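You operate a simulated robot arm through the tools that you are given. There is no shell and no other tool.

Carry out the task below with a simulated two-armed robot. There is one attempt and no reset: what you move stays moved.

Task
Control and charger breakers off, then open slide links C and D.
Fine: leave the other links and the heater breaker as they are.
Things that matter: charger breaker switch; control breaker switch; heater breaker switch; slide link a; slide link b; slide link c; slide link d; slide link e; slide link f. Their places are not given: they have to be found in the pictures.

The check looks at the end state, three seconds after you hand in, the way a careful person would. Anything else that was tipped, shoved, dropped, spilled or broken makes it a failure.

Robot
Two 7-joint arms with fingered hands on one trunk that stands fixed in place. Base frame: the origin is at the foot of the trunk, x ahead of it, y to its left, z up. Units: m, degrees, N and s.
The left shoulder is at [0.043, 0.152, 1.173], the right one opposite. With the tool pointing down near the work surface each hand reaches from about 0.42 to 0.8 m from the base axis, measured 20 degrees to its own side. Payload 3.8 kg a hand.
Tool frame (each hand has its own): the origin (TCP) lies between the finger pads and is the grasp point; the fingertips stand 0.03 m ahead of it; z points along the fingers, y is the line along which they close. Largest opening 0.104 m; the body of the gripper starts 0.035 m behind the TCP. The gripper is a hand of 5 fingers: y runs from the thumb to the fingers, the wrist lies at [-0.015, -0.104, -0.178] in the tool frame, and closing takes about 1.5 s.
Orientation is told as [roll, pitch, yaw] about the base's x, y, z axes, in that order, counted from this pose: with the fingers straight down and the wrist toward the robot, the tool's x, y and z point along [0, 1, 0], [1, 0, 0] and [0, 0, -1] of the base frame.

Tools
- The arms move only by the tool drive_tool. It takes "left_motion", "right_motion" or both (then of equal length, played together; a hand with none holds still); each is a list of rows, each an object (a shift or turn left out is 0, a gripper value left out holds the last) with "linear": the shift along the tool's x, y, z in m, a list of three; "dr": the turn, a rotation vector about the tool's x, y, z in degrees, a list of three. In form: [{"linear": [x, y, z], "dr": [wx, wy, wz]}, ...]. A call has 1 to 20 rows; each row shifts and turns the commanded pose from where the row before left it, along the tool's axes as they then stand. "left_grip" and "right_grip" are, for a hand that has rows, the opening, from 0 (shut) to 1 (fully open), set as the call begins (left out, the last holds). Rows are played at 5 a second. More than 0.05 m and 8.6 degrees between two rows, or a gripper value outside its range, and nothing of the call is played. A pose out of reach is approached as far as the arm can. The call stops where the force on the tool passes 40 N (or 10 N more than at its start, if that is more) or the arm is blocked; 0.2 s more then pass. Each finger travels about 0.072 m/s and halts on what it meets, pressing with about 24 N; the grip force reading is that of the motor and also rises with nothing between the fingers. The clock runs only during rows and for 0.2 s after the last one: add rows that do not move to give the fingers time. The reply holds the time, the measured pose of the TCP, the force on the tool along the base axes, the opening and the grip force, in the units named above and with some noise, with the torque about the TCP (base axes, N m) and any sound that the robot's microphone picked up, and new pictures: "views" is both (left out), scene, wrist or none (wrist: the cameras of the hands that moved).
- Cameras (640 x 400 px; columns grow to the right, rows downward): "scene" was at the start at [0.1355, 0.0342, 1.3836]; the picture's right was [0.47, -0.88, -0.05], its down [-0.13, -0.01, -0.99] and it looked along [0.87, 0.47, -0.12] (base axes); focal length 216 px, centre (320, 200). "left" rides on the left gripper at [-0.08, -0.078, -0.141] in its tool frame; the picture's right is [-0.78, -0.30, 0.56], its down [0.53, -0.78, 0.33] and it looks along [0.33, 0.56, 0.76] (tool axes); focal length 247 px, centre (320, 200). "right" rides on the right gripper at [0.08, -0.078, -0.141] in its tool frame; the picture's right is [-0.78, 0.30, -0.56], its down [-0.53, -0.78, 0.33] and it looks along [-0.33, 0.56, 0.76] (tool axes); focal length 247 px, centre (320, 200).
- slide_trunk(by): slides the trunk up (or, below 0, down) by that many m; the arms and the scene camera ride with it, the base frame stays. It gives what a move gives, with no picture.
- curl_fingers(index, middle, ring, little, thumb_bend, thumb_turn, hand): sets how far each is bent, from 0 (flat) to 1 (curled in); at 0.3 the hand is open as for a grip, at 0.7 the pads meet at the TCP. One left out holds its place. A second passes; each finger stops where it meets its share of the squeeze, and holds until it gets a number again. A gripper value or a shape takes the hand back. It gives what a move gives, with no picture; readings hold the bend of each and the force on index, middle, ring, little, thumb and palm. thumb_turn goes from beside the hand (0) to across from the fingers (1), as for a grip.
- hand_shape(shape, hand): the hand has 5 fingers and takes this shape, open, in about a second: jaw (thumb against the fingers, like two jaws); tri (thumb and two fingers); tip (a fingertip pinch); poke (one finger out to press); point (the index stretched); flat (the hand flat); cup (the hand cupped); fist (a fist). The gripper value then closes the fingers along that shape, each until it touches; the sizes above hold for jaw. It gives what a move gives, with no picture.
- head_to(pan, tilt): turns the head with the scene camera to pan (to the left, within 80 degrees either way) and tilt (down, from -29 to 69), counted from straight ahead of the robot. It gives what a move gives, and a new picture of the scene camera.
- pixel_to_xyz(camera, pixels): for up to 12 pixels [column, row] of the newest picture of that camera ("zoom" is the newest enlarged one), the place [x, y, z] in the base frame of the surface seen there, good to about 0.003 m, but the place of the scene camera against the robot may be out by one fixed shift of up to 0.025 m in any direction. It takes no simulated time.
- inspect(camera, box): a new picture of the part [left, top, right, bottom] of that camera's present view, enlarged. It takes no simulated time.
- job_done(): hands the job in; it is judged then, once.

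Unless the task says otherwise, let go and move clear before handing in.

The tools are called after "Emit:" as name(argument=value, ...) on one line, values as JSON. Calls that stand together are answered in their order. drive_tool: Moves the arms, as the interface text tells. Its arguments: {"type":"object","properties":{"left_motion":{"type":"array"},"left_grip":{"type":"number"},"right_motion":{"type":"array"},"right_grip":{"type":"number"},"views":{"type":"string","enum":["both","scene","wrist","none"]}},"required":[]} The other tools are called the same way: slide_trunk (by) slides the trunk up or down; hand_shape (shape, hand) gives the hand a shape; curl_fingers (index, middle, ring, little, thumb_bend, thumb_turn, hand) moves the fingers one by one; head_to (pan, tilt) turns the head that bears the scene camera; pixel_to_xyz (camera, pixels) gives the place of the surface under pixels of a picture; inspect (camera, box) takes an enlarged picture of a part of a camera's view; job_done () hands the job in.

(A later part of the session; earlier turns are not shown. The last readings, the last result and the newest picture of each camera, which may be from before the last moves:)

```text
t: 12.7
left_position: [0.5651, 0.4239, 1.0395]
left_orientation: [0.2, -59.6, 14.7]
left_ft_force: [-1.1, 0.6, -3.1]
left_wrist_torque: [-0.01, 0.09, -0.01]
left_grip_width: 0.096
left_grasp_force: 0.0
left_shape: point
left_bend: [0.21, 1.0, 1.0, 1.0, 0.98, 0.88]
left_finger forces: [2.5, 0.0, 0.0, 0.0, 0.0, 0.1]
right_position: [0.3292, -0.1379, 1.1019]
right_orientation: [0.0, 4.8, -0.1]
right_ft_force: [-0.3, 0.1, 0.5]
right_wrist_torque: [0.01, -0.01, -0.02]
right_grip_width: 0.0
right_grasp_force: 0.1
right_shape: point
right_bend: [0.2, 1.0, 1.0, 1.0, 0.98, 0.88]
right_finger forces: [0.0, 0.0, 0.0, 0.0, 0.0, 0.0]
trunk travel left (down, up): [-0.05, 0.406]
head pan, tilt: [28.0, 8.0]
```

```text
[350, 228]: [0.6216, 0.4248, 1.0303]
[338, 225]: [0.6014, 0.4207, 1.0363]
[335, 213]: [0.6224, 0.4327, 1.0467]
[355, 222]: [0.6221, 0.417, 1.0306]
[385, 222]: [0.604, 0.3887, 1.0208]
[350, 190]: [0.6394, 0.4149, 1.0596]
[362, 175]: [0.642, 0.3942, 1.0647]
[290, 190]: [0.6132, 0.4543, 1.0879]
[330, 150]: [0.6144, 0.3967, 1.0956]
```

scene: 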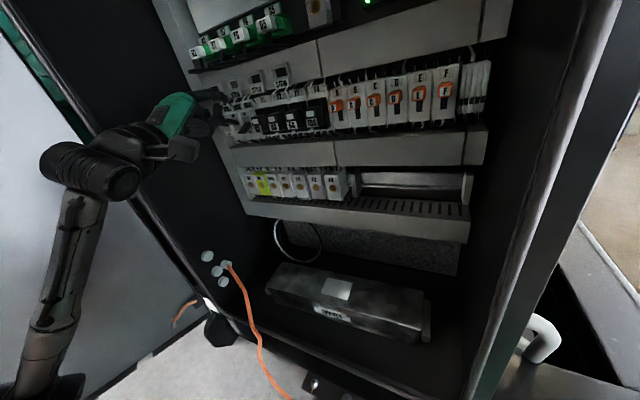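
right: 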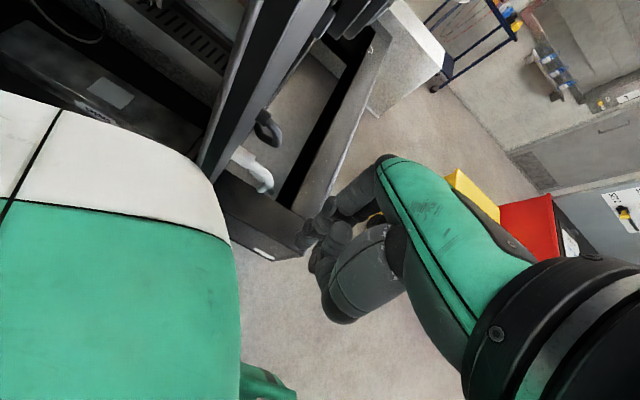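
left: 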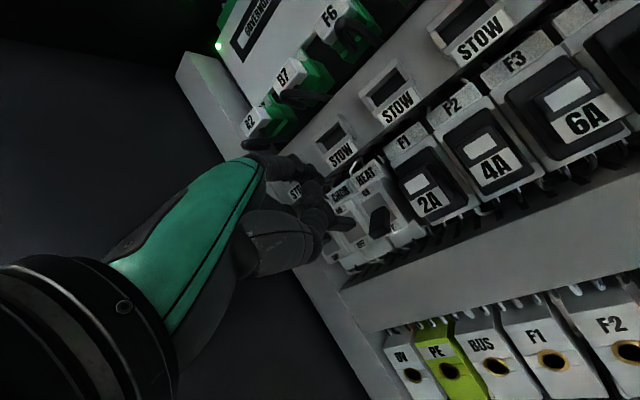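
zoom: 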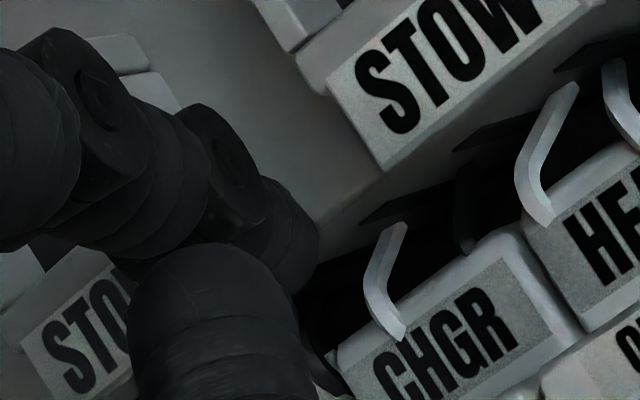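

The tip is at about (0.615, 0.421, 1.08), directly above the CHGR lever and just grazing the duct edge. I'll press straight down in small steps.

Emit:
drive_tool(left_motion=[{"linear": [0, -0.0043, 0.0025]}, {"linear": [0, -0.0043, 0.0025]}, {"linear": [0, -0.0043, 0.0025]}, {"linear": [0, -0.0043, 0.0025]}, {"linear": [0, -0.0043, 0.0025]}, {"linear": [0, -0.0043, 0.0025]}, {"linear": [0, -0.0043, 0.0025]}, {}])

Emit:
inspect(camera="left", box=[280, 140, 420, 240])

Emit:
inspect(camera="scene", box=[140, 60, 300, 160])

```text
t: 14.4
left_position: [0.5663, 0.4232, 1.005]
left_orientation: [0.2, -59.7, 14.8]
left_ft_force: [-0.6, 0.1, 0.0]
left_wrist_torque: [-0.01, -0.03, 0.02]
left_grip_width: 0.0001
left_grasp_force: 0.1
left_shape: point
left_bend: [0.19, 1.0, 1.0, 1.0, 0.98, 0.88]
left_finger forces: [0.8, 0.0, 0.0, 0.0, 0.0, 0.1]
right_position: [0.3292, -0.1394, 1.1019]
right_orientation: [-0.1, 4.6, -0.1]
right_ft_force: [0.0, -0.5, 0.0]
right_wrist_torque: [0.0, 0.03, -0.01]
right_grip_width: 0.0001
right_grasp_force: 0.1
right_shape: point
right_bend: [0.2, 1.0, 1.0, 1.0, 0.98, 0.88]
right_finger forces: [0.1, 0.0, 0.1, 0.1, 0.0, 0.0]
trunk travel left (down, up): [-0.05, 0.406]
head pan, tilt: [28.0, 8.0]
```

scene: 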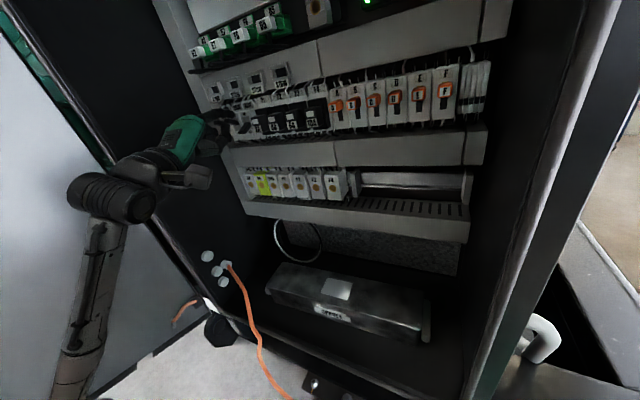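
left: 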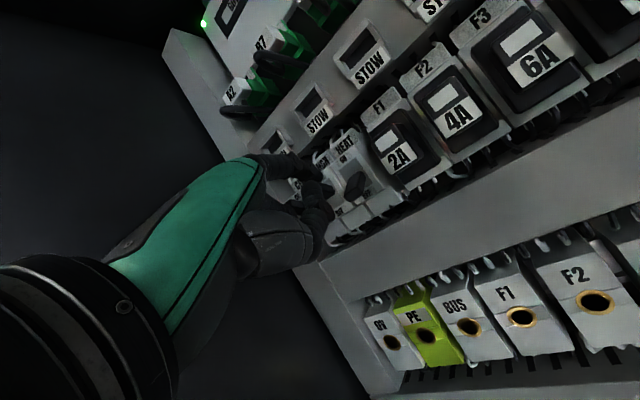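

```text
4.00 times, centred on (350, 190) of left
```

zoom: 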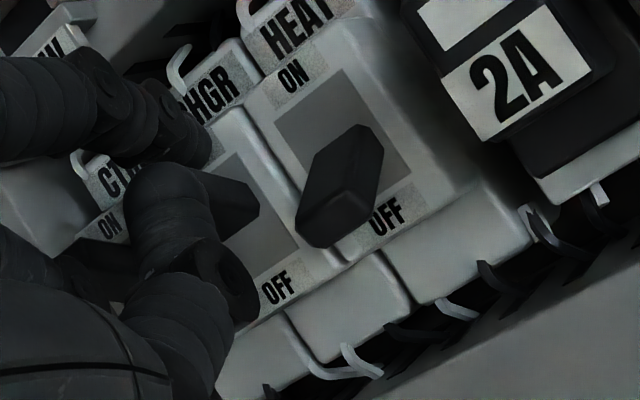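

```text
4.00 times, centred on (220, 110) of scene
```

zoom: 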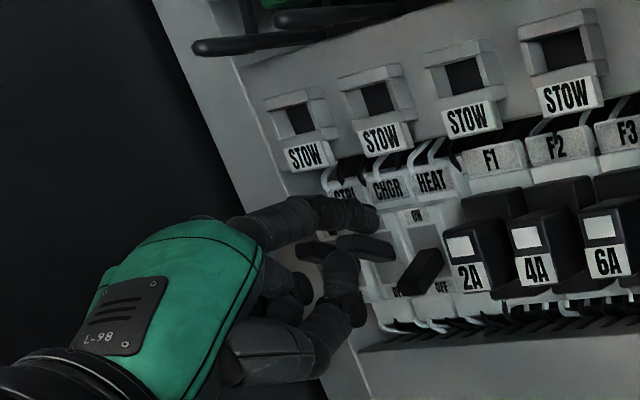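

The index rests on the CHGR lever (0.8 N) with the lever still up. I'll keep pressing down.

Emit:
drive_tool(left_motion=[{"linear": [0, -0.0043, 0.0025]}, {"linear": [0, -0.0043, 0.0025]}, {"linear": [0, -0.0043, 0.0025]}, {"linear": [0, -0.0043, 0.0025]}, {}])

Emit:
inspect(camera="left", box=[280, 140, 420, 240])

Emit:
inspect(camera="scene", box=[140, 60, 300, 160])

```text
t: 15.7
left_position: [0.5636, 0.4239, 0.987]
left_orientation: [0.2, -59.8, 14.7]
left_ft_force: [-4.2, 0.1, 5.8]
left_wrist_torque: [0.01, -0.44, -0.01]
left_grip_width: 0.0001
left_grasp_force: 0.0
left_shape: point
left_bend: [0.16, 1.0, 1.0, 1.0, 0.98, 0.88]
left_finger forces: [6.8, 0.0, 0.0, 0.1, 0.0, 0.0]
right_position: [0.327, -0.139, 1.1034]
right_orientation: [0.2, 4.5, -0.1]
right_ft_force: [-0.2, -0.2, -0.3]
right_wrist_torque: [0.05, 0.03, -0.01]
right_grip_width: 0.0001
right_grasp_force: 0.2
right_shape: point
right_bend: [0.2, 1.0, 1.0, 1.0, 0.98, 0.88]
right_finger forces: [0.0, 0.1, 0.1, 0.0, 0.0, 0.0]
trunk travel left (down, up): [-0.05, 0.406]
head pan, tilt: [28.0, 8.0]
```

scene: 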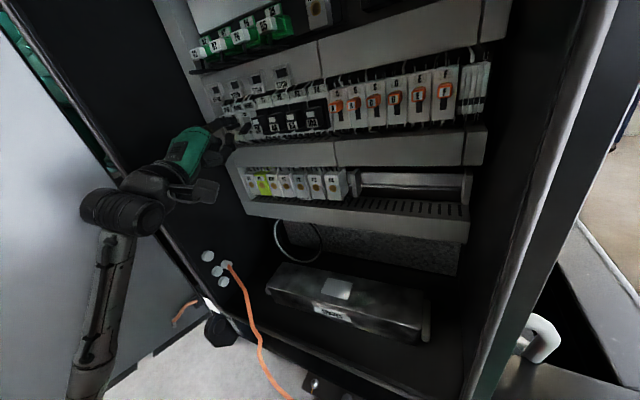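
left: 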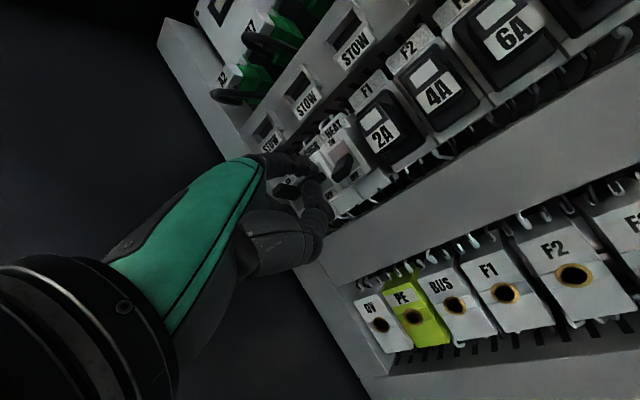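

```text
4.00 times, centred on (350, 190) of left
```

zoom: 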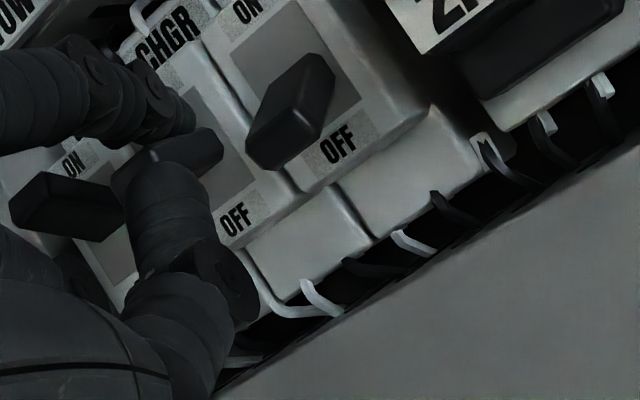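

```text
4.00 times, centred on (220, 110) of scene
```

zoom: 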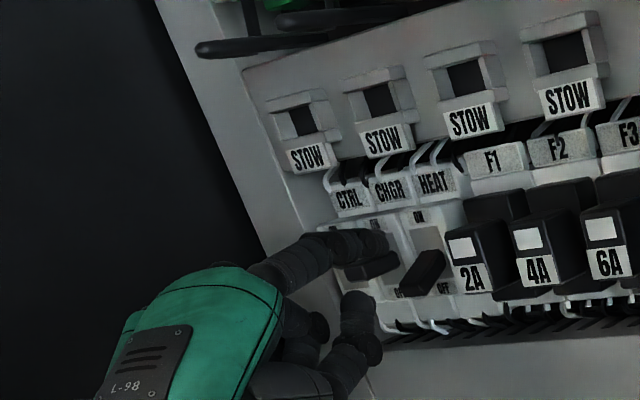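

The lever has moved down partway (6.8 N on the index, z force 5.8), and the green light at (367,2) has gone out. I'll press a little further until it seats.

Emit:
drive_tool(left_motion=[{"linear": [0, -0.0043, 0.0025]}, {"linear": [0, -0.0043, 0.0025]}, {}])

Emit:
inspect(camera="left", box=[260, 120, 400, 220])

Emit:
inspect(camera="scene", box=[140, 60, 300, 160])

```text
t: 16.4
left_position: [0.5639, 0.4227, 0.9775]
left_orientation: [0.3, -59.8, 14.8]
left_ft_force: [-3.9, 0.6, 8.0]
left_wrist_torque: [0.0, -0.61, 0.0]
left_grip_width: 0.0
left_grasp_force: 0.1
left_shape: point
left_bend: [0.15, 1.0, 1.0, 1.0, 0.98, 0.88]
left_finger forces: [8.1, 0.1, 0.1, 0.0, 0.1, 0.1]
right_position: [0.3282, -0.1401, 1.1029]
right_orientation: [0.1, 4.6, 0.0]
right_ft_force: [0.3, 1.0, -0.1]
right_wrist_torque: [0.01, -0.03, 0.02]
right_grip_width: 0.0
right_grasp_force: 0.0
right_shape: point
right_bend: [0.2, 1.0, 1.0, 1.0, 0.98, 0.88]
right_finger forces: [0.1, 0.1, 0.0, 0.0, 0.0, 0.0]
trunk travel left (down, up): [-0.05, 0.406]
head pan, tilt: [28.0, 8.0]
```

scene: 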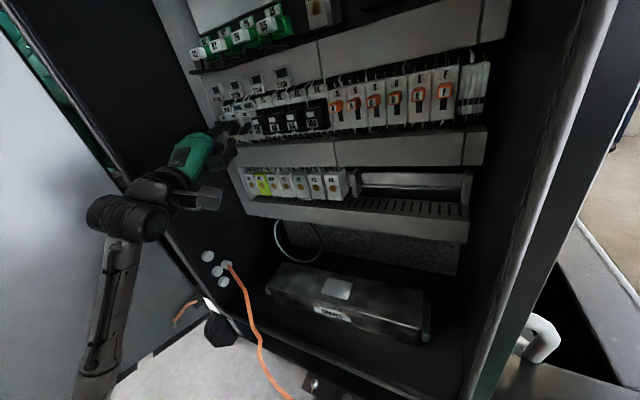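
left: 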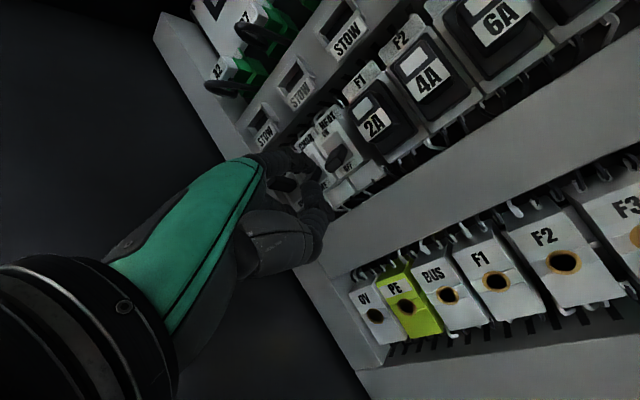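

```text
4.00 times, centred on (330, 170) of left
```

zoom: 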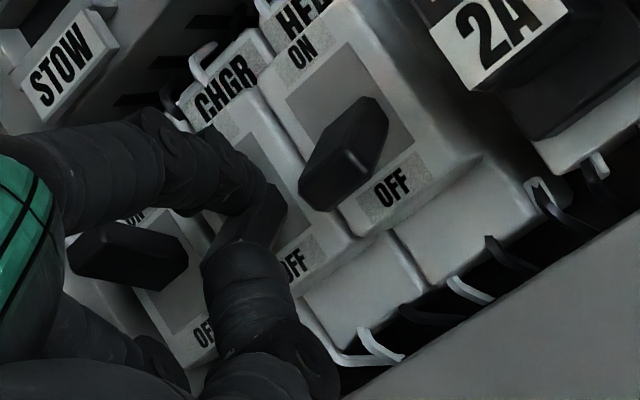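

```text
4.00 times, centred on (220, 110) of scene
```

zoom: 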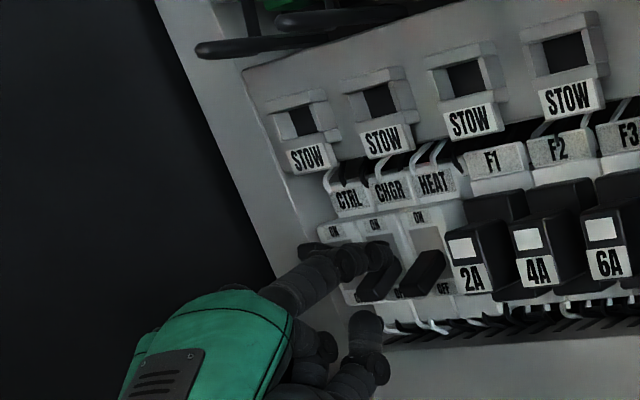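

The CHGR lever now lies parallel to HEAT's OFF lever, with the index stalled at 8 N. I'll lift slightly, back out, then rise and shift 0.03 left to line up with CTRL.

Emit:
drive_tool(left_motion=[{"linear": [0, 0.0052, -0.003]}, {"linear": [0, 0.0052, -0.003]}, {"linear": [0.0052, -0.0097, -0.0167]}, {"linear": [0.0052, -0.0097, -0.0167]}, {"linear": [0.0052, -0.0097, -0.0167]}, {"linear": [0.0095, 0.0143, -0.0053]}, {"linear": [0.0095, 0.0143, -0.0053]}, {"linear": [0.0095, 0.0143, -0.0053]}, {}])

Emit:
inspect(camera="left", box=[280, 140, 420, 240])

Emit:
inspect(camera="scene", box=[140, 60, 300, 160])

```text
t: 18.4
left_position: [0.5093, 0.4569, 1.0347]
left_orientation: [0.2, -59.7, 14.7]
left_ft_force: [0.2, 0.6, 0.0]
left_wrist_torque: [-0.01, 0.0, -0.04]
left_grip_width: 0.0
left_grasp_force: 0.1
left_shape: point
left_bend: [0.2, 1.0, 1.0, 1.0, 0.98, 0.88]
left_finger forces: [0.1, 0.1, 0.1, 0.0, 0.1, 0.0]
left hand out of reach, approached as far as the arm can: row 5
right_position: [0.328, -0.139, 1.1032]
right_orientation: [0.1, 4.7, -0.1]
right_ft_force: [0.4, 0.0, 0.1]
right_wrist_torque: [0.03, -0.02, 0.0]
right_grip_width: 0.0001
right_grasp_force: 0.1
right_shape: point
right_bend: [0.2, 1.0, 1.0, 1.0, 0.98, 0.88]
right_finger forces: [0.1, 0.0, 0.0, 0.0, 0.0, 0.0]
trunk travel left (down, up): [-0.05, 0.406]
head pan, tilt: [28.0, 8.0]
```

scene: 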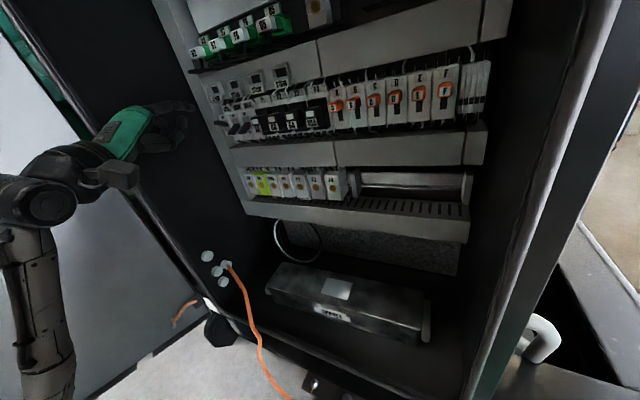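
left: 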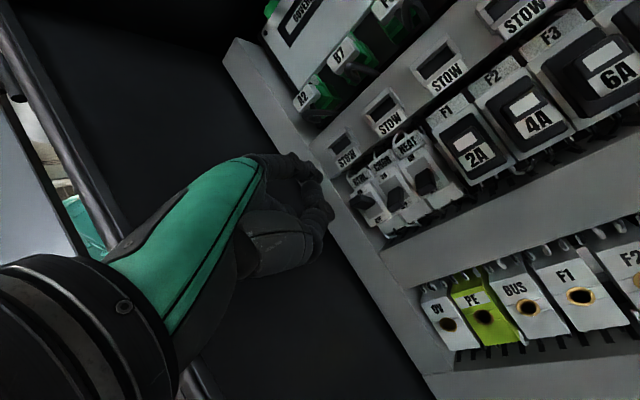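

```text
4.00 times, centred on (350, 190) of left
```

zoom: 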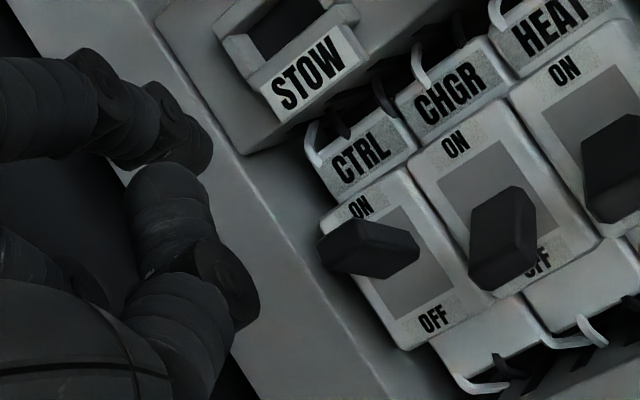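

```text
4.00 times, centred on (220, 110) of scene
```

zoom: 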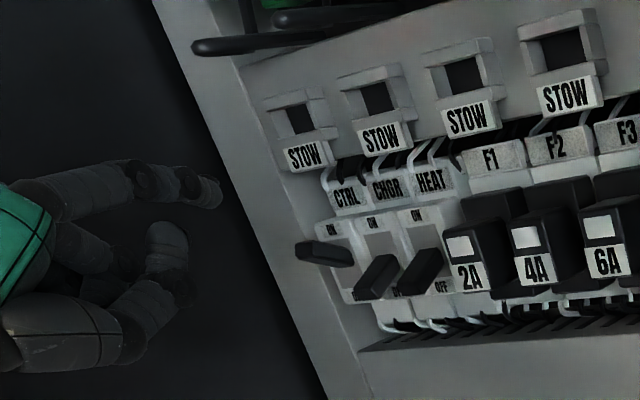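

CHGR is now off (its lever is down like HEAT's). The tip is lined up with CTRL, so I'll advance over its lever.

Emit:
drive_tool(left_motion=[{"linear": [-0.0055, 0.0089, 0.0155]}, {"linear": [-0.0055, 0.0089, 0.0155]}, {"linear": [-0.0055, 0.0089, 0.0155]}, {}])

Emit:
inspect(camera="left", box=[280, 140, 420, 240])

Emit:
inspect(camera="scene", box=[140, 60, 300, 160])

```text
t: 19.4
left_position: [0.5662, 0.4549, 1.0327]
left_orientation: [0.3, -59.7, 14.9]
left_ft_force: [0.0, 0.8, -0.3]
left_wrist_torque: [-0.04, 0.03, -0.01]
left_grip_width: 0.0957
left_grasp_force: 0.1
left_shape: point
left_bend: [0.2, 1.0, 1.0, 1.0, 0.98, 0.88]
left_finger forces: [0.2, 0.0, 0.0, 0.0, 0.0, 0.0]
right_position: [0.328, -0.1399, 1.1036]
right_orientation: [0.0, 4.8, 0.0]
right_ft_force: [0.1, 0.7, 0.3]
right_wrist_torque: [0.02, 0.01, -0.01]
right_grip_width: 0.0002
right_grasp_force: 0.0
right_shape: point
right_bend: [0.2, 1.0, 1.0, 1.0, 0.98, 0.88]
right_finger forces: [0.0, 0.0, 0.0, 0.0, 0.0, 0.1]
trunk travel left (down, up): [-0.05, 0.406]
head pan, tilt: [28.0, 8.0]
```

scene: 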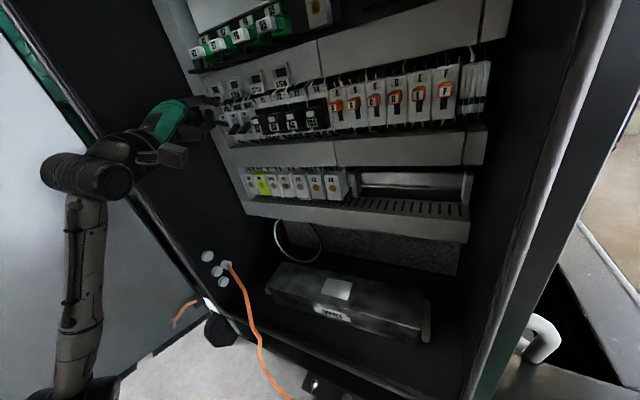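
left: 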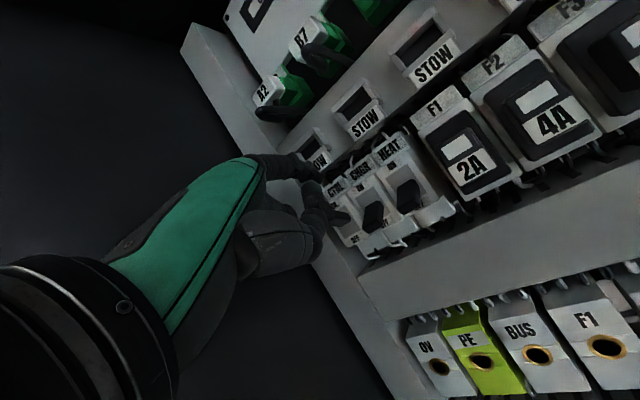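

```text
4.00 times, centred on (350, 190) of left
```

zoom: 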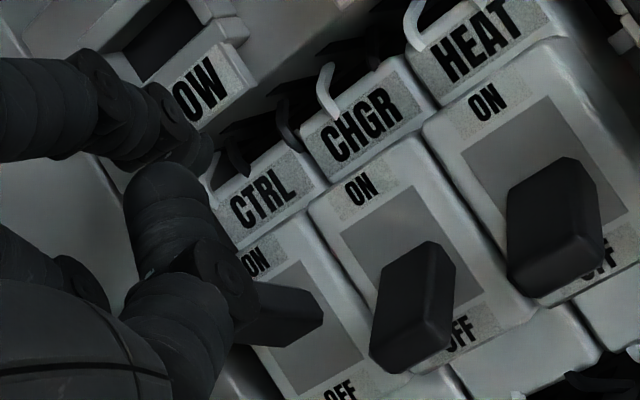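

```text
4.00 times, centred on (220, 110) of scene
```

zoom: 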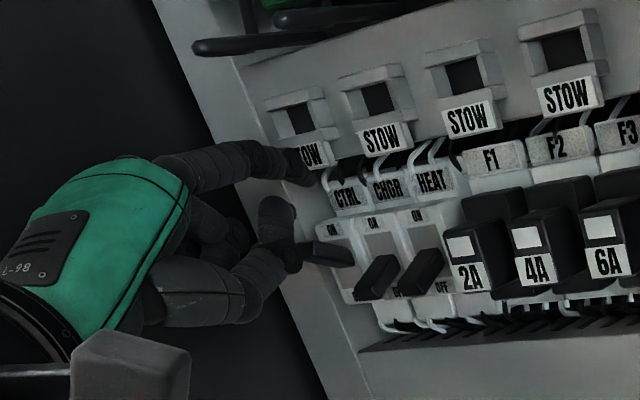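

The tip is above the CTRL lever without load. I'll press down the same travel that worked for CHGR (to TCP z about 0.977).

Emit:
drive_tool(left_motion=[{"linear": [0, -0.0043, 0.0025]}, {"linear": [0, -0.0043, 0.0025]}, {"linear": [0, -0.0043, 0.0025]}, {"linear": [0, -0.0043, 0.0025]}, {"linear": [0, -0.0043, 0.0025]}, {"linear": [0, -0.0043, 0.0025]}, {"linear": [0, -0.0043, 0.0025]}, {"linear": [0, -0.0043, 0.0025]}, {"linear": [0, -0.0043, 0.0025]}, {"linear": [0, -0.0043, 0.0025]}, {"linear": [0, -0.0043, 0.0025]}, {}])

Emit:
inspect(camera="left", box=[260, 120, 400, 220])

Emit:
inspect(camera="scene", box=[140, 60, 300, 160])

```text
t: 22.1
left_position: [0.5639, 0.4553, 0.9803]
left_orientation: [0.1, -59.8, 14.7]
left_ft_force: [-7.2, 0.1, 3.7]
left_wrist_torque: [0.0, -0.61, -0.06]
left_grip_width: 0.0001
left_grasp_force: 0.0
left_shape: point
left_bend: [0.15, 1.0, 1.0, 1.0, 0.98, 0.88]
left_finger forces: [7.6, 0.0, 0.0, 0.0, 0.1, 0.1]
right_position: [0.3268, -0.1391, 1.1034]
right_orientation: [0.1, 4.6, -0.1]
right_ft_force: [-0.4, -0.2, 0.0]
right_wrist_torque: [0.0, 0.04, 0.02]
right_grip_width: 0.0
right_grasp_force: 0.1
right_shape: point
right_bend: [0.2, 1.0, 1.0, 1.0, 0.98, 0.88]
right_finger forces: [0.0, 0.1, 0.0, 0.1, 0.0, 0.0]
trunk travel left (down, up): [-0.05, 0.406]
head pan, tilt: [28.0, 8.0]
```

scene: 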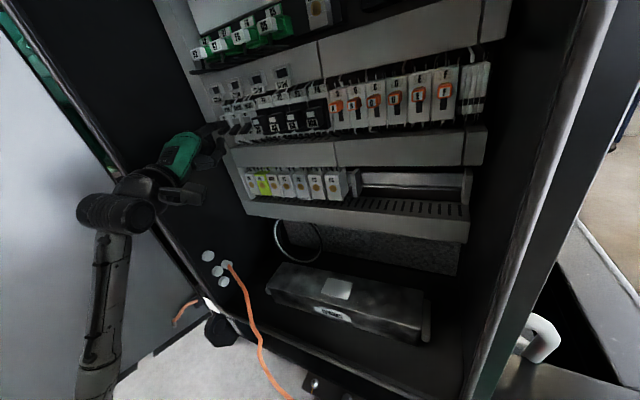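
left: 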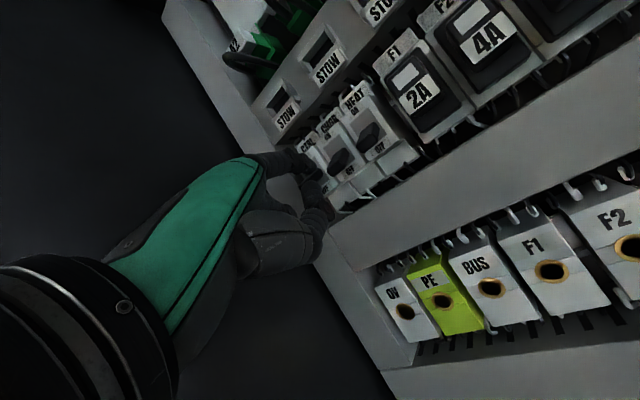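

```text
4.00 times, centred on (330, 170) of left
```

zoom: 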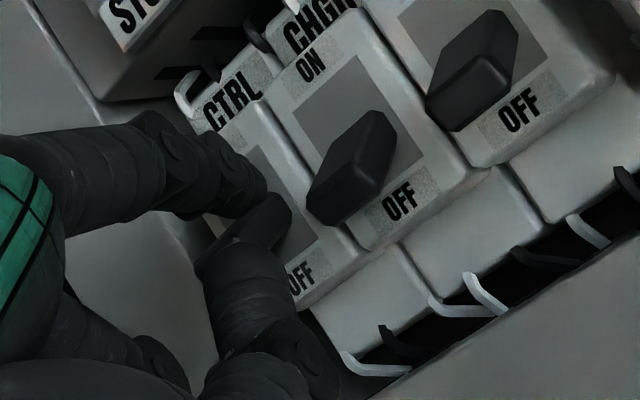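

```text
4.00 times, centred on (220, 110) of scene
```

zoom: 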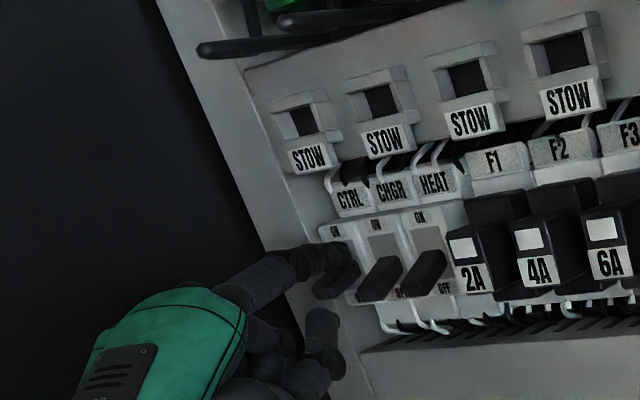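

CTRL now looks parallel to the other two. One small extra push to seat it, then lift, back out and rise to check all three.

Emit:
drive_tool(left_motion=[{"linear": [0, -0.0026, 0.0015]}, {}, {"linear": [0, 0.006, -0.0035]}, {"linear": [0, 0.0052, -0.003]}, {"linear": [0.0048, -0.009, -0.0155]}, {"linear": [0.0048, -0.009, -0.0155]}, {"linear": [0.0048, -0.009, -0.0155]}, {"linear": [-0.005, 0.0143, -0.0083]}, {"linear": [-0.005, 0.0143, -0.0083]}, {}])

Emit:
inspect(camera="left", box=[280, 140, 420, 240])

Emit:
inspect(camera="scene", box=[140, 60, 300, 160])

```text
t: 24.2
left_position: [0.5122, 0.4456, 1.0238]
left_orientation: [0.2, -59.6, 14.9]
left_ft_force: [0.1, -0.1, -0.1]
left_wrist_torque: [0.01, -0.03, 0.0]
left_grip_width: 0.0
left_grasp_force: 0.1
left_shape: point
left_bend: [0.2, 1.0, 1.0, 1.0, 0.98, 0.88]
left_finger forces: [0.0, 0.0, 0.1, 0.0, 0.1, 0.0]
right_position: [0.3295, -0.1382, 1.103]
right_orientation: [0.0, 4.7, -0.1]
right_ft_force: [0.1, 0.2, -0.3]
right_wrist_torque: [0.04, 0.0, 0.0]
right_grip_width: 0.0003
right_grasp_force: 0.1
right_shape: point
right_bend: [0.2, 1.0, 1.0, 1.0, 0.98, 0.88]
right_finger forces: [0.1, 0.0, 0.0, 0.0, 0.1, 0.1]
trunk travel left (down, up): [-0.05, 0.406]
head pan, tilt: [28.0, 8.0]
```

scene: 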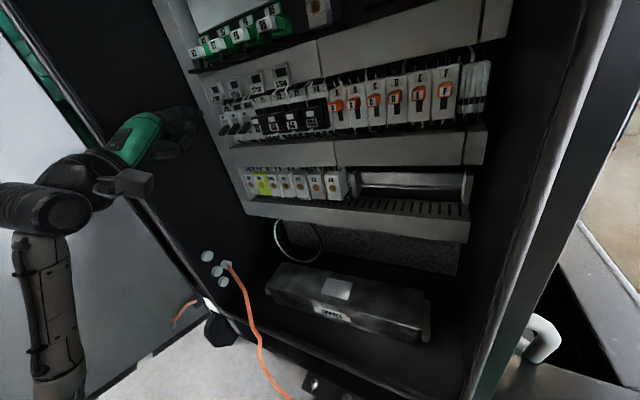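
left: 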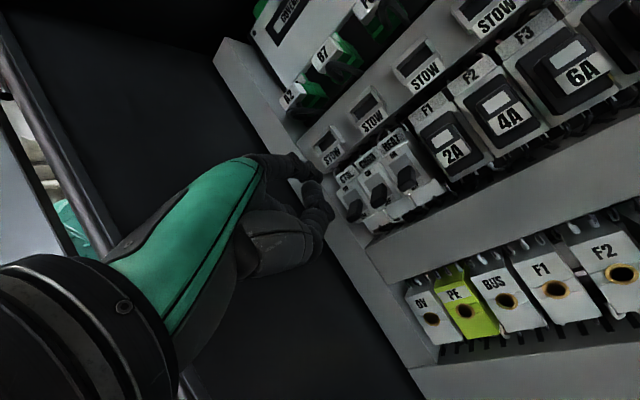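

```text
4.00 times, centred on (350, 190) of left
```

zoom: 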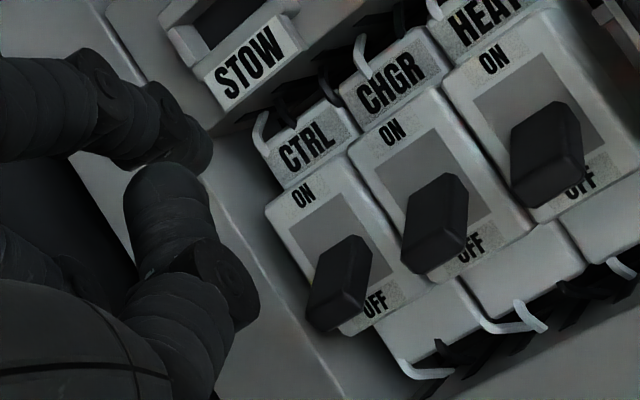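

```text
4.00 times, centred on (220, 110) of scene
```

zoom: 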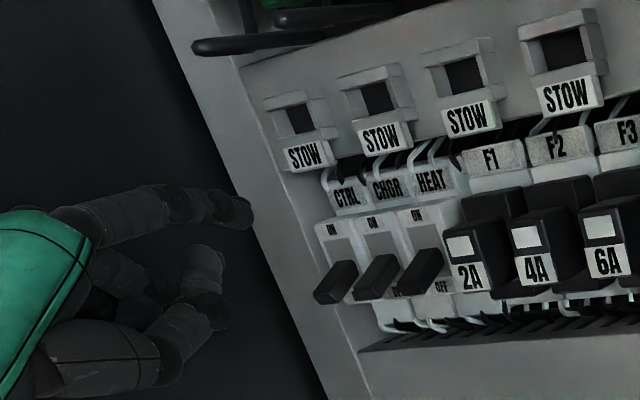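

CTRL, CHGR and HEAT are all at OFF. Next I'll straighten the yaw and move right, in front of the fuses, toward links C and D at y≈0.13/0.10.

Emit:
drive_tool(left_motion=[{"dr": [0, -6.5, 3.75]}, {"dr": [0, -6.5, 3.75]}, {"linear": [-0.036, 0, 0]}, {"linear": [-0.036, 0, 0]}, {"linear": [-0.036, 0, 0]}, {"linear": [-0.036, 0, 0]}, {"linear": [-0.036, 0, 0]}, {}])

```text
t: 26.1
left_position: [0.5476, 0.2864, 1.0383]
left_orientation: [0.0, -59.7, -0.2]
left_ft_force: [0.4, 0.8, 0.2]
left_wrist_torque: [-0.01, -0.01, 0.01]
left_grip_width: 0.0001
left_grasp_force: 0.1
left_shape: point
left_bend: [0.2, 1.0, 1.0, 1.0, 0.98, 0.88]
left_finger forces: [0.0, 0.0, 0.0, 0.0, 0.0, 0.0]
left hand out of reach, approached as far as the arm can: row 5, 6, 7
right_position: [0.329, -0.1377, 1.1028]
right_orientation: [0.1, 4.7, -0.1]
right_ft_force: [-0.3, -0.2, 0.4]
right_wrist_torque: [-0.02, -0.02, 0.0]
right_grip_width: 0.0001
right_grasp_force: 0.0
right_shape: point
right_bend: [0.2, 1.0, 1.0, 1.0, 0.98, 0.88]
right_finger forces: [0.0, 0.1, 0.0, 0.0, 0.0, 0.1]
trunk travel left (down, up): [-0.05, 0.406]
head pan, tilt: [28.0, 8.0]
```

scene: 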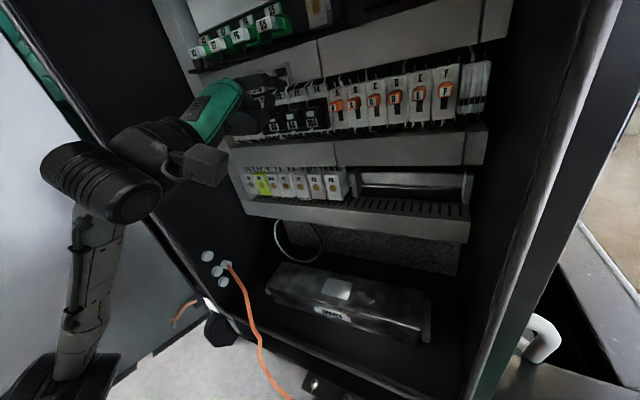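
left: 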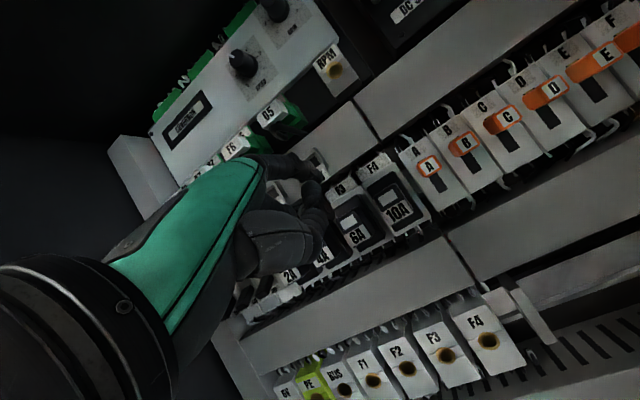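

The left arm folds too far here: it was pushed forward to x 0.548, with its tip close to the fuses. The right hand suits C and D better, so I'll back the left hand out the way it came.

Emit:
drive_tool(left_motion=[{"linear": [0.03, 0, 0]}, {"linear": [0.036, 0, 0]}, {"linear": [0.036, 0, 0]}, {"linear": [0.036, 0, 0]}, {}])

```text
t: 27.2
left_position: [0.5472, 0.4254, 1.0414]
left_orientation: [0.0, -59.6, -0.1]
left_ft_force: [0.1, -0.6, -0.4]
left_wrist_torque: [-0.02, -0.02, 0.01]
left_grip_width: 0.0001
left_grasp_force: 0.1
left_shape: point
left_bend: [0.2, 1.0, 1.0, 1.0, 0.98, 0.88]
left_finger forces: [0.1, 0.0, 0.0, 0.0, 0.0, 0.0]
right_position: [0.3281, -0.1389, 1.1025]
right_orientation: [0.1, 4.7, -0.1]
right_ft_force: [-0.2, 0.0, -0.7]
right_wrist_torque: [-0.03, 0.0, -0.02]
right_grip_width: 0.0
right_grasp_force: 0.1
right_shape: point
right_bend: [0.2, 1.0, 1.0, 1.0, 0.98, 0.88]
right_finger forces: [0.0, 0.0, 0.0, 0.1, 0.0, 0.0]
trunk travel left (down, up): [-0.05, 0.406]
head pan, tilt: [28.0, 8.0]
```

scene: 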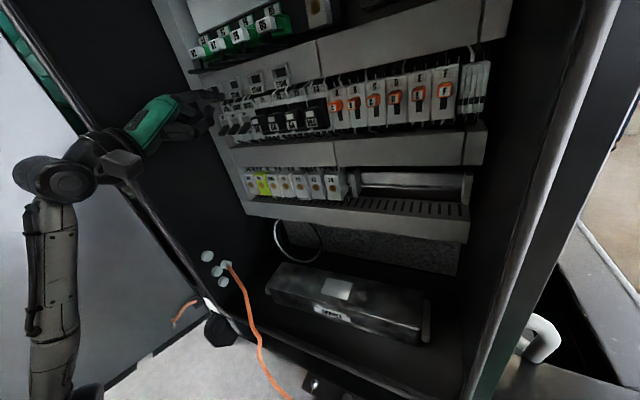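
left: 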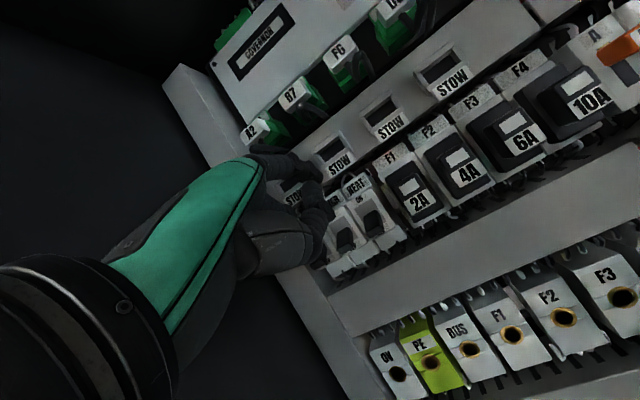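

The left hand is back at the breaker side, with no contact anywhere. I'll pull it out of the cavity while bringing the right hand in front of the opening.

Emit:
drive_tool(left_motion=[{"linear": [0, -0.0135, -0.0234]}, {"linear": [0, -0.0135, -0.0234]}, {"linear": [0, -0.0135, -0.0234]}, {"linear": [0, -0.0135, -0.0234]}, {}, {}], right_motion=[{"linear": [0.038, -0.0065, -0.0055]}, {"linear": [0.038, -0.0065, -0.0055]}, {"linear": [0.038, -0.0065, -0.0055]}, {"linear": [0.038, -0.0065, -0.0055]}, {"linear": [0.038, -0.0065, -0.0055]}, {}])

```text
t: 27.8
left_position: [0.5095, 0.4257, 1.0408]
left_orientation: [-0.1, -59.7, -0.1]
left_ft_force: [0.1, 0.4, -0.1]
left_wrist_torque: [0.01, 0.0, 0.01]
left_grip_width: 0.0
left_grasp_force: 0.0
left_shape: point
left_bend: [0.2, 1.0, 1.0, 1.0, 0.98, 0.88]
left_finger forces: [0.0, 0.0, 0.0, 0.1, 0.0, 0.0]
right_position: [0.3233, -0.0889, 1.113]
right_orientation: [0.0, 4.5, -1.3]
right_ft_force: [11.9, -12.6, 11.4]
right_wrist_torque: [0.5, 0.5, 0.05]
right_grip_width: 0.0002
right_grasp_force: 0.0
right_shape: point
right_bend: [0.2, 1.0, 1.0, 1.0, 1.0, 0.9]
right_finger forces: [0.1, 0.1, 0.0, 0.0, 0.0, 0.0]
trunk travel left (down, up): [-0.05, 0.406]
head pan, tilt: [28.0, 8.0]
stopped in row 2 (right hand): the force on the tool passed its limit at 50 N (the readings are from after the stop); the commanded pose is now the measured one
```

scene: 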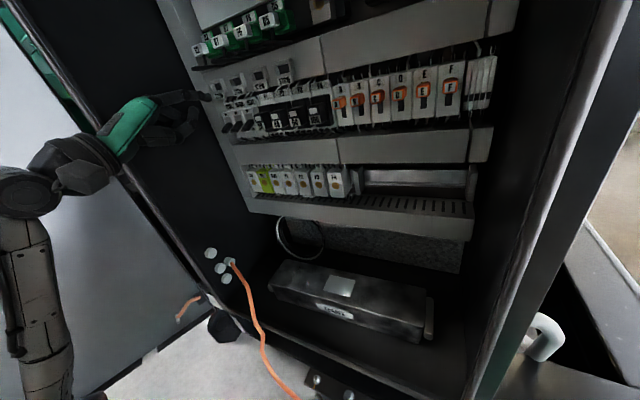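
right: 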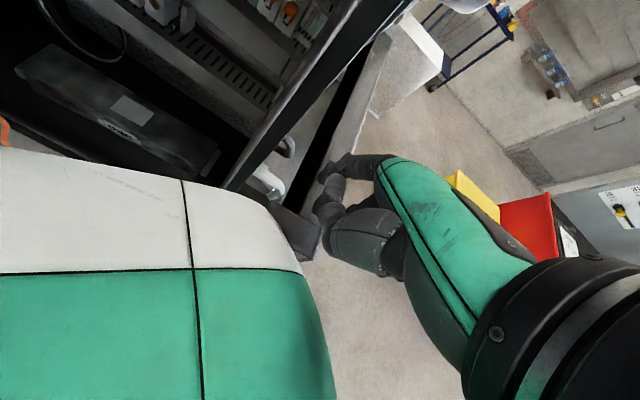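
left: 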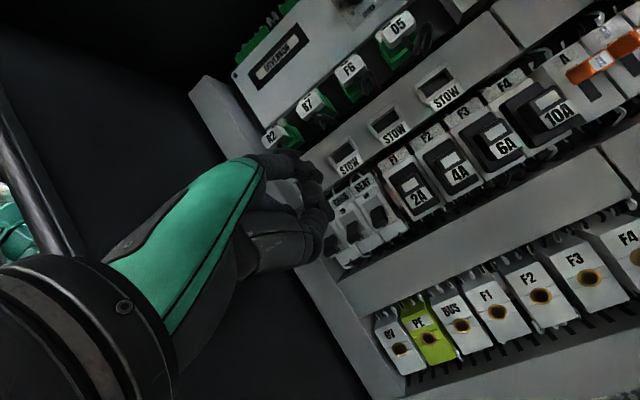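

The right hand stopped against something behind and left of it: 50 N, and the scene picture shifted a little, so it may be my own torso or head. I'll find out what the white/green body in the right view is.

Emit:
pixel_to_xyz(camera="right", pixels=[[100, 200], [20, 160], [180, 190], [260, 240], [295, 270], [320, 360], [200, 330], [60, 330], [300, 235], [310, 180], [350, 165], [370, 230]])

Emit:
drive_tool(right_motion=[{"linear": [-0.02, 0.004, 0]}, {"linear": [-0.02, 0.004, 0]}, {}])

```text
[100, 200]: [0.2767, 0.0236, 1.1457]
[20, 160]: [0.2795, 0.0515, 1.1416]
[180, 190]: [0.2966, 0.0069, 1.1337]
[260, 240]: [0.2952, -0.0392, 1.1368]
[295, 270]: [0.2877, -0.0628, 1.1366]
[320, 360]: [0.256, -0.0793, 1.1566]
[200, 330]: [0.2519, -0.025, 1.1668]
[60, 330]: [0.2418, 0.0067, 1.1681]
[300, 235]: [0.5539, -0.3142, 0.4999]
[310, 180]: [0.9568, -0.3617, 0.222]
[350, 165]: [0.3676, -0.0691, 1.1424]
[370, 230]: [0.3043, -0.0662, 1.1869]
```

```text
t: 28.6
left_position: [0.5109, 0.4256, 1.0407]
left_orientation: [-0.1, -59.7, 0.0]
left_ft_force: [-0.2, 0.4, -0.4]
left_wrist_torque: [-0.01, 0.03, 0.02]
left_grip_width: 0.0001
left_grasp_force: 0.0
left_shape: point
left_bend: [0.2, 1.0, 1.0, 1.0, 0.98, 0.88]
left_finger forces: [0.1, 0.0, 0.0, 0.1, 0.0, 0.1]
right_position: [0.3305, -0.1286, 1.1116]
right_orientation: [0.0, 4.6, -0.9]
right_ft_force: [0.4, 0.1, -0.9]
right_wrist_torque: [0.01, -0.02, 0.01]
right_grip_width: 0.0
right_grasp_force: 0.1
right_shape: point
right_bend: [0.2, 1.0, 1.0, 1.0, 0.99, 0.87]
right_finger forces: [0.0, 0.0, 0.0, 0.0, 0.0, 0.0]
trunk travel left (down, up): [-0.05, 0.406]
head pan, tilt: [28.0, 8.0]
```

scene: 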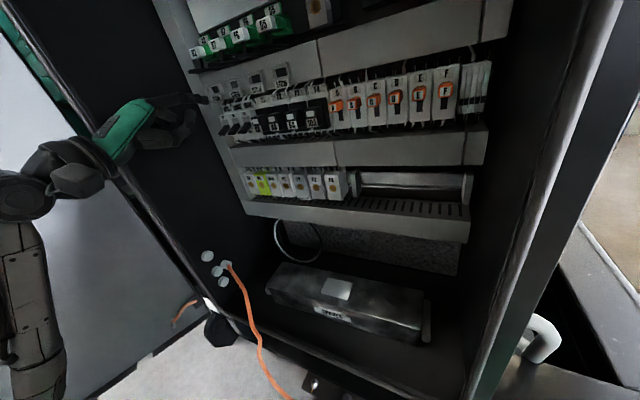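
right: 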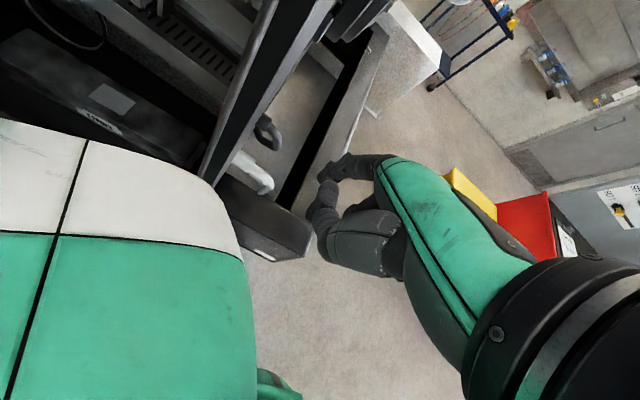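

That surface is my own torso (x up to 0.30, z about 1.14), which leans forward when the trunk is low; the contact is now gone (0.4 N). I'll pull the left hand fully out, then raise the trunk so the torso stands upright again.

Emit:
drive_tool(left_motion=[{"linear": [0, -0.013, -0.0225]}, {"linear": [0, -0.013, -0.0225]}, {"linear": [0, -0.013, -0.0225]}, {}], views="both")

```text
t: 29.6
left_position: [0.432, 0.4235, 1.0426]
left_orientation: [0.0, -59.8, 0.0]
left_ft_force: [0.0, 0.2, -0.3]
left_wrist_torque: [0.0, 0.02, 0.0]
left_grip_width: 0.0
left_grasp_force: 0.0
left_shape: point
left_bend: [0.2, 1.0, 1.0, 1.0, 0.98, 0.88]
left_finger forces: [0.0, 0.0, 0.0, 0.1, 0.1, 0.1]
right_position: [0.3303, -0.1278, 1.1108]
right_orientation: [-0.1, 4.6, -0.8]
right_ft_force: [0.7, 0.2, -0.7]
right_wrist_torque: [0.01, -0.04, 0.01]
right_grip_width: 0.0002
right_grasp_force: 0.1
right_shape: point
right_bend: [0.2, 1.0, 1.0, 1.0, 0.99, 0.87]
right_finger forces: [0.1, 0.0, 0.1, 0.1, 0.0, 0.1]
trunk travel left (down, up): [-0.05, 0.406]
head pan, tilt: [28.0, 8.0]
```

scene: 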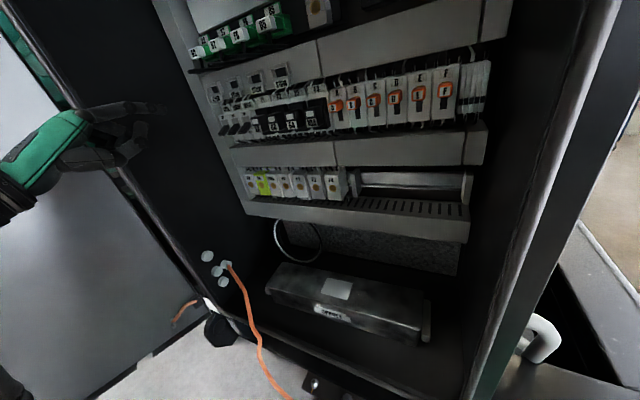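
left: 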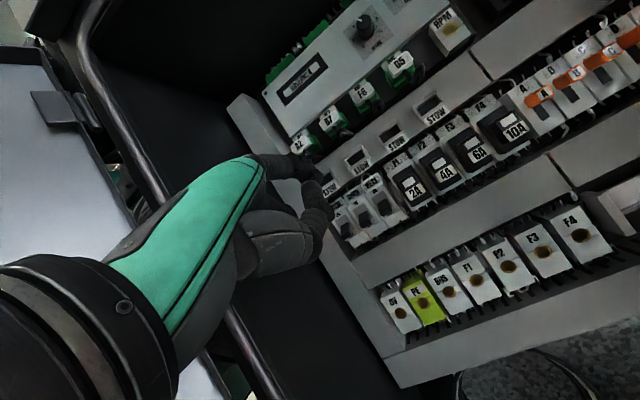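

Left hand is out to x 0.432. I'll turn it back to fingers-down before raising the trunk, so that its tip can't catch the upper cabinet's lip.

Emit:
drive_tool(left_motion=[{"linear": [0, -0.0062, -0.0078], "dr": [8.4, 0, 0]}, {"linear": [0, -0.0073, -0.0068], "dr": [8.4, 0, 0]}, {"linear": [0, -0.0082, -0.0057], "dr": [8.4, 0, 0]}, {"linear": [0, -0.009, -0.0044], "dr": [8.4, 0, 0]}, {"linear": [0, -0.0095, -0.003], "dr": [8.4, 0, 0]}, {"linear": [0, -0.0099, -0.0016], "dr": [8.4, 0, 0]}, {"linear": [0, -0.01, 0], "dr": [8.4, 0, 0]}, {"linear": [0, -0.0099, 0.0013], "dr": [8.4, 0, 0]}])

Emit:
slide_trunk(by=0.2)

Emit:
head_to(pan=20, tilt=20)

```text
t: 31.6
left_position: [0.3243, 0.425, 1.0817]
left_orientation: [-0.3, -6.6, -0.3]
left_ft_force: [0.4, 0.3, 0.1]
left_wrist_torque: [-0.02, -0.02, 0.0]
left_grip_width: 0.0002
left_grasp_force: 0.1
left_shape: point
left_bend: [0.2, 1.0, 1.0, 1.0, 0.98, 0.88]
left_finger forces: [0.0, 0.0, 0.0, 0.0, 0.0, 0.1]
right_position: [0.332, -0.129, 1.109]
right_orientation: [0.0, 4.6, -0.9]
right_ft_force: [-0.8, -0.6, 0.0]
right_wrist_torque: [0.02, 0.03, 0.01]
right_grip_width: 0.0
right_grasp_force: 0.1
right_shape: point
right_bend: [0.2, 1.0, 1.0, 1.0, 0.99, 0.87]
right_finger forces: [0.0, 0.1, 0.1, 0.0, 0.0, 0.1]
trunk travel left (down, up): [-0.05, 0.406]
head pan, tilt: [28.0, 8.0]
stopped in row 8 (left hand): the arm was blocked; the commanded pose is now the measured one
```

scene: 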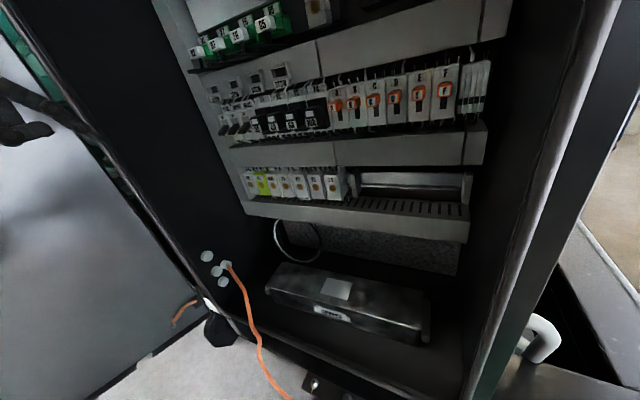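
left: 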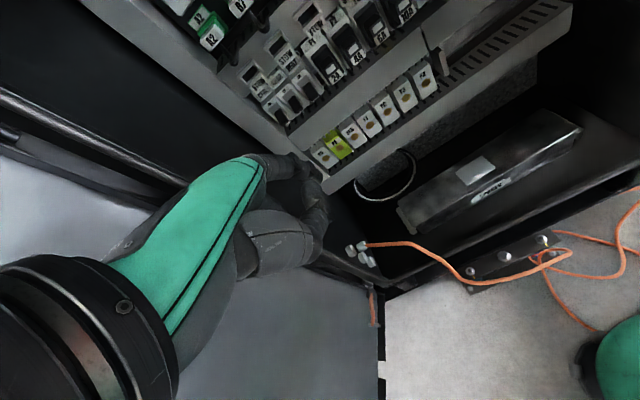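

```text
t: 33.8
left_position: [0.3245, 0.4245, 1.2819]
left_orientation: [-0.4, -6.5, -0.2]
left_ft_force: [-0.1, 0.4, 0.0]
left_wrist_torque: [0.0, -0.03, 0.03]
left_grip_width: 0.0
left_grasp_force: 0.2
left_shape: point
left_bend: [0.2, 1.0, 1.0, 1.0, 0.98, 0.88]
left_finger forces: [0.0, 0.0, 0.0, 0.0, 0.1, 0.0]
right_position: [0.3305, -0.1285, 1.3093]
right_orientation: [0.0, 4.7, -0.8]
right_ft_force: [0.3, 0.6, -0.3]
right_wrist_torque: [0.0, -0.03, 0.0]
right_grip_width: 0.0
right_grasp_force: 0.0
right_shape: point
right_bend: [0.2, 1.0, 1.0, 1.0, 0.99, 0.87]
right_finger forces: [0.1, 0.0, 0.0, 0.1, 0.0, 0.0]
trunk travel left (down, up): [-0.25, 0.206]
head pan, tilt: [28.0, 8.0]
```

```text
t: 34.5
left_position: [0.324, 0.4252, 1.2818]
left_orientation: [-0.3, -6.5, -0.2]
left_ft_force: [0.0, 0.5, -0.3]
left_wrist_torque: [0.0, -0.02, 0.05]
left_grip_width: 0.0001
left_grasp_force: 0.0
left_shape: point
left_bend: [0.2, 1.0, 1.0, 1.0, 0.98, 0.88]
left_finger forces: [0.0, 0.1, 0.0, 0.0, 0.0, 0.1]
right_position: [0.3308, -0.1277, 1.3109]
right_orientation: [0.0, 4.6, -0.8]
right_ft_force: [-0.1, 0.4, 0.7]
right_wrist_torque: [-0.01, -0.02, -0.02]
right_grip_width: 0.0
right_grasp_force: 0.0
right_shape: point
right_bend: [0.2, 1.0, 1.0, 1.0, 0.99, 0.87]
right_finger forces: [0.0, 0.0, 0.0, 0.0, 0.0, 0.1]
trunk travel left (down, up): [-0.25, 0.206]
head pan, tilt: [20.0, 20.0]
```

scene: 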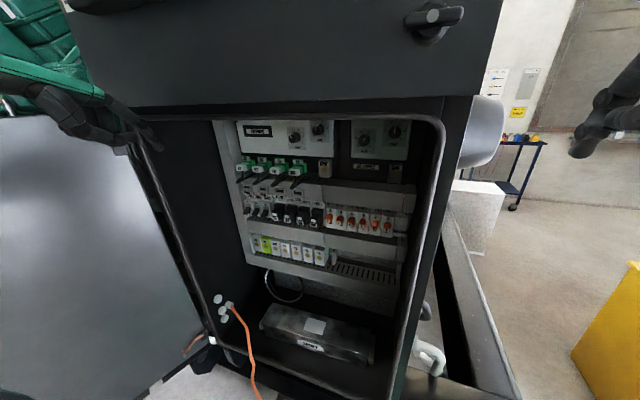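

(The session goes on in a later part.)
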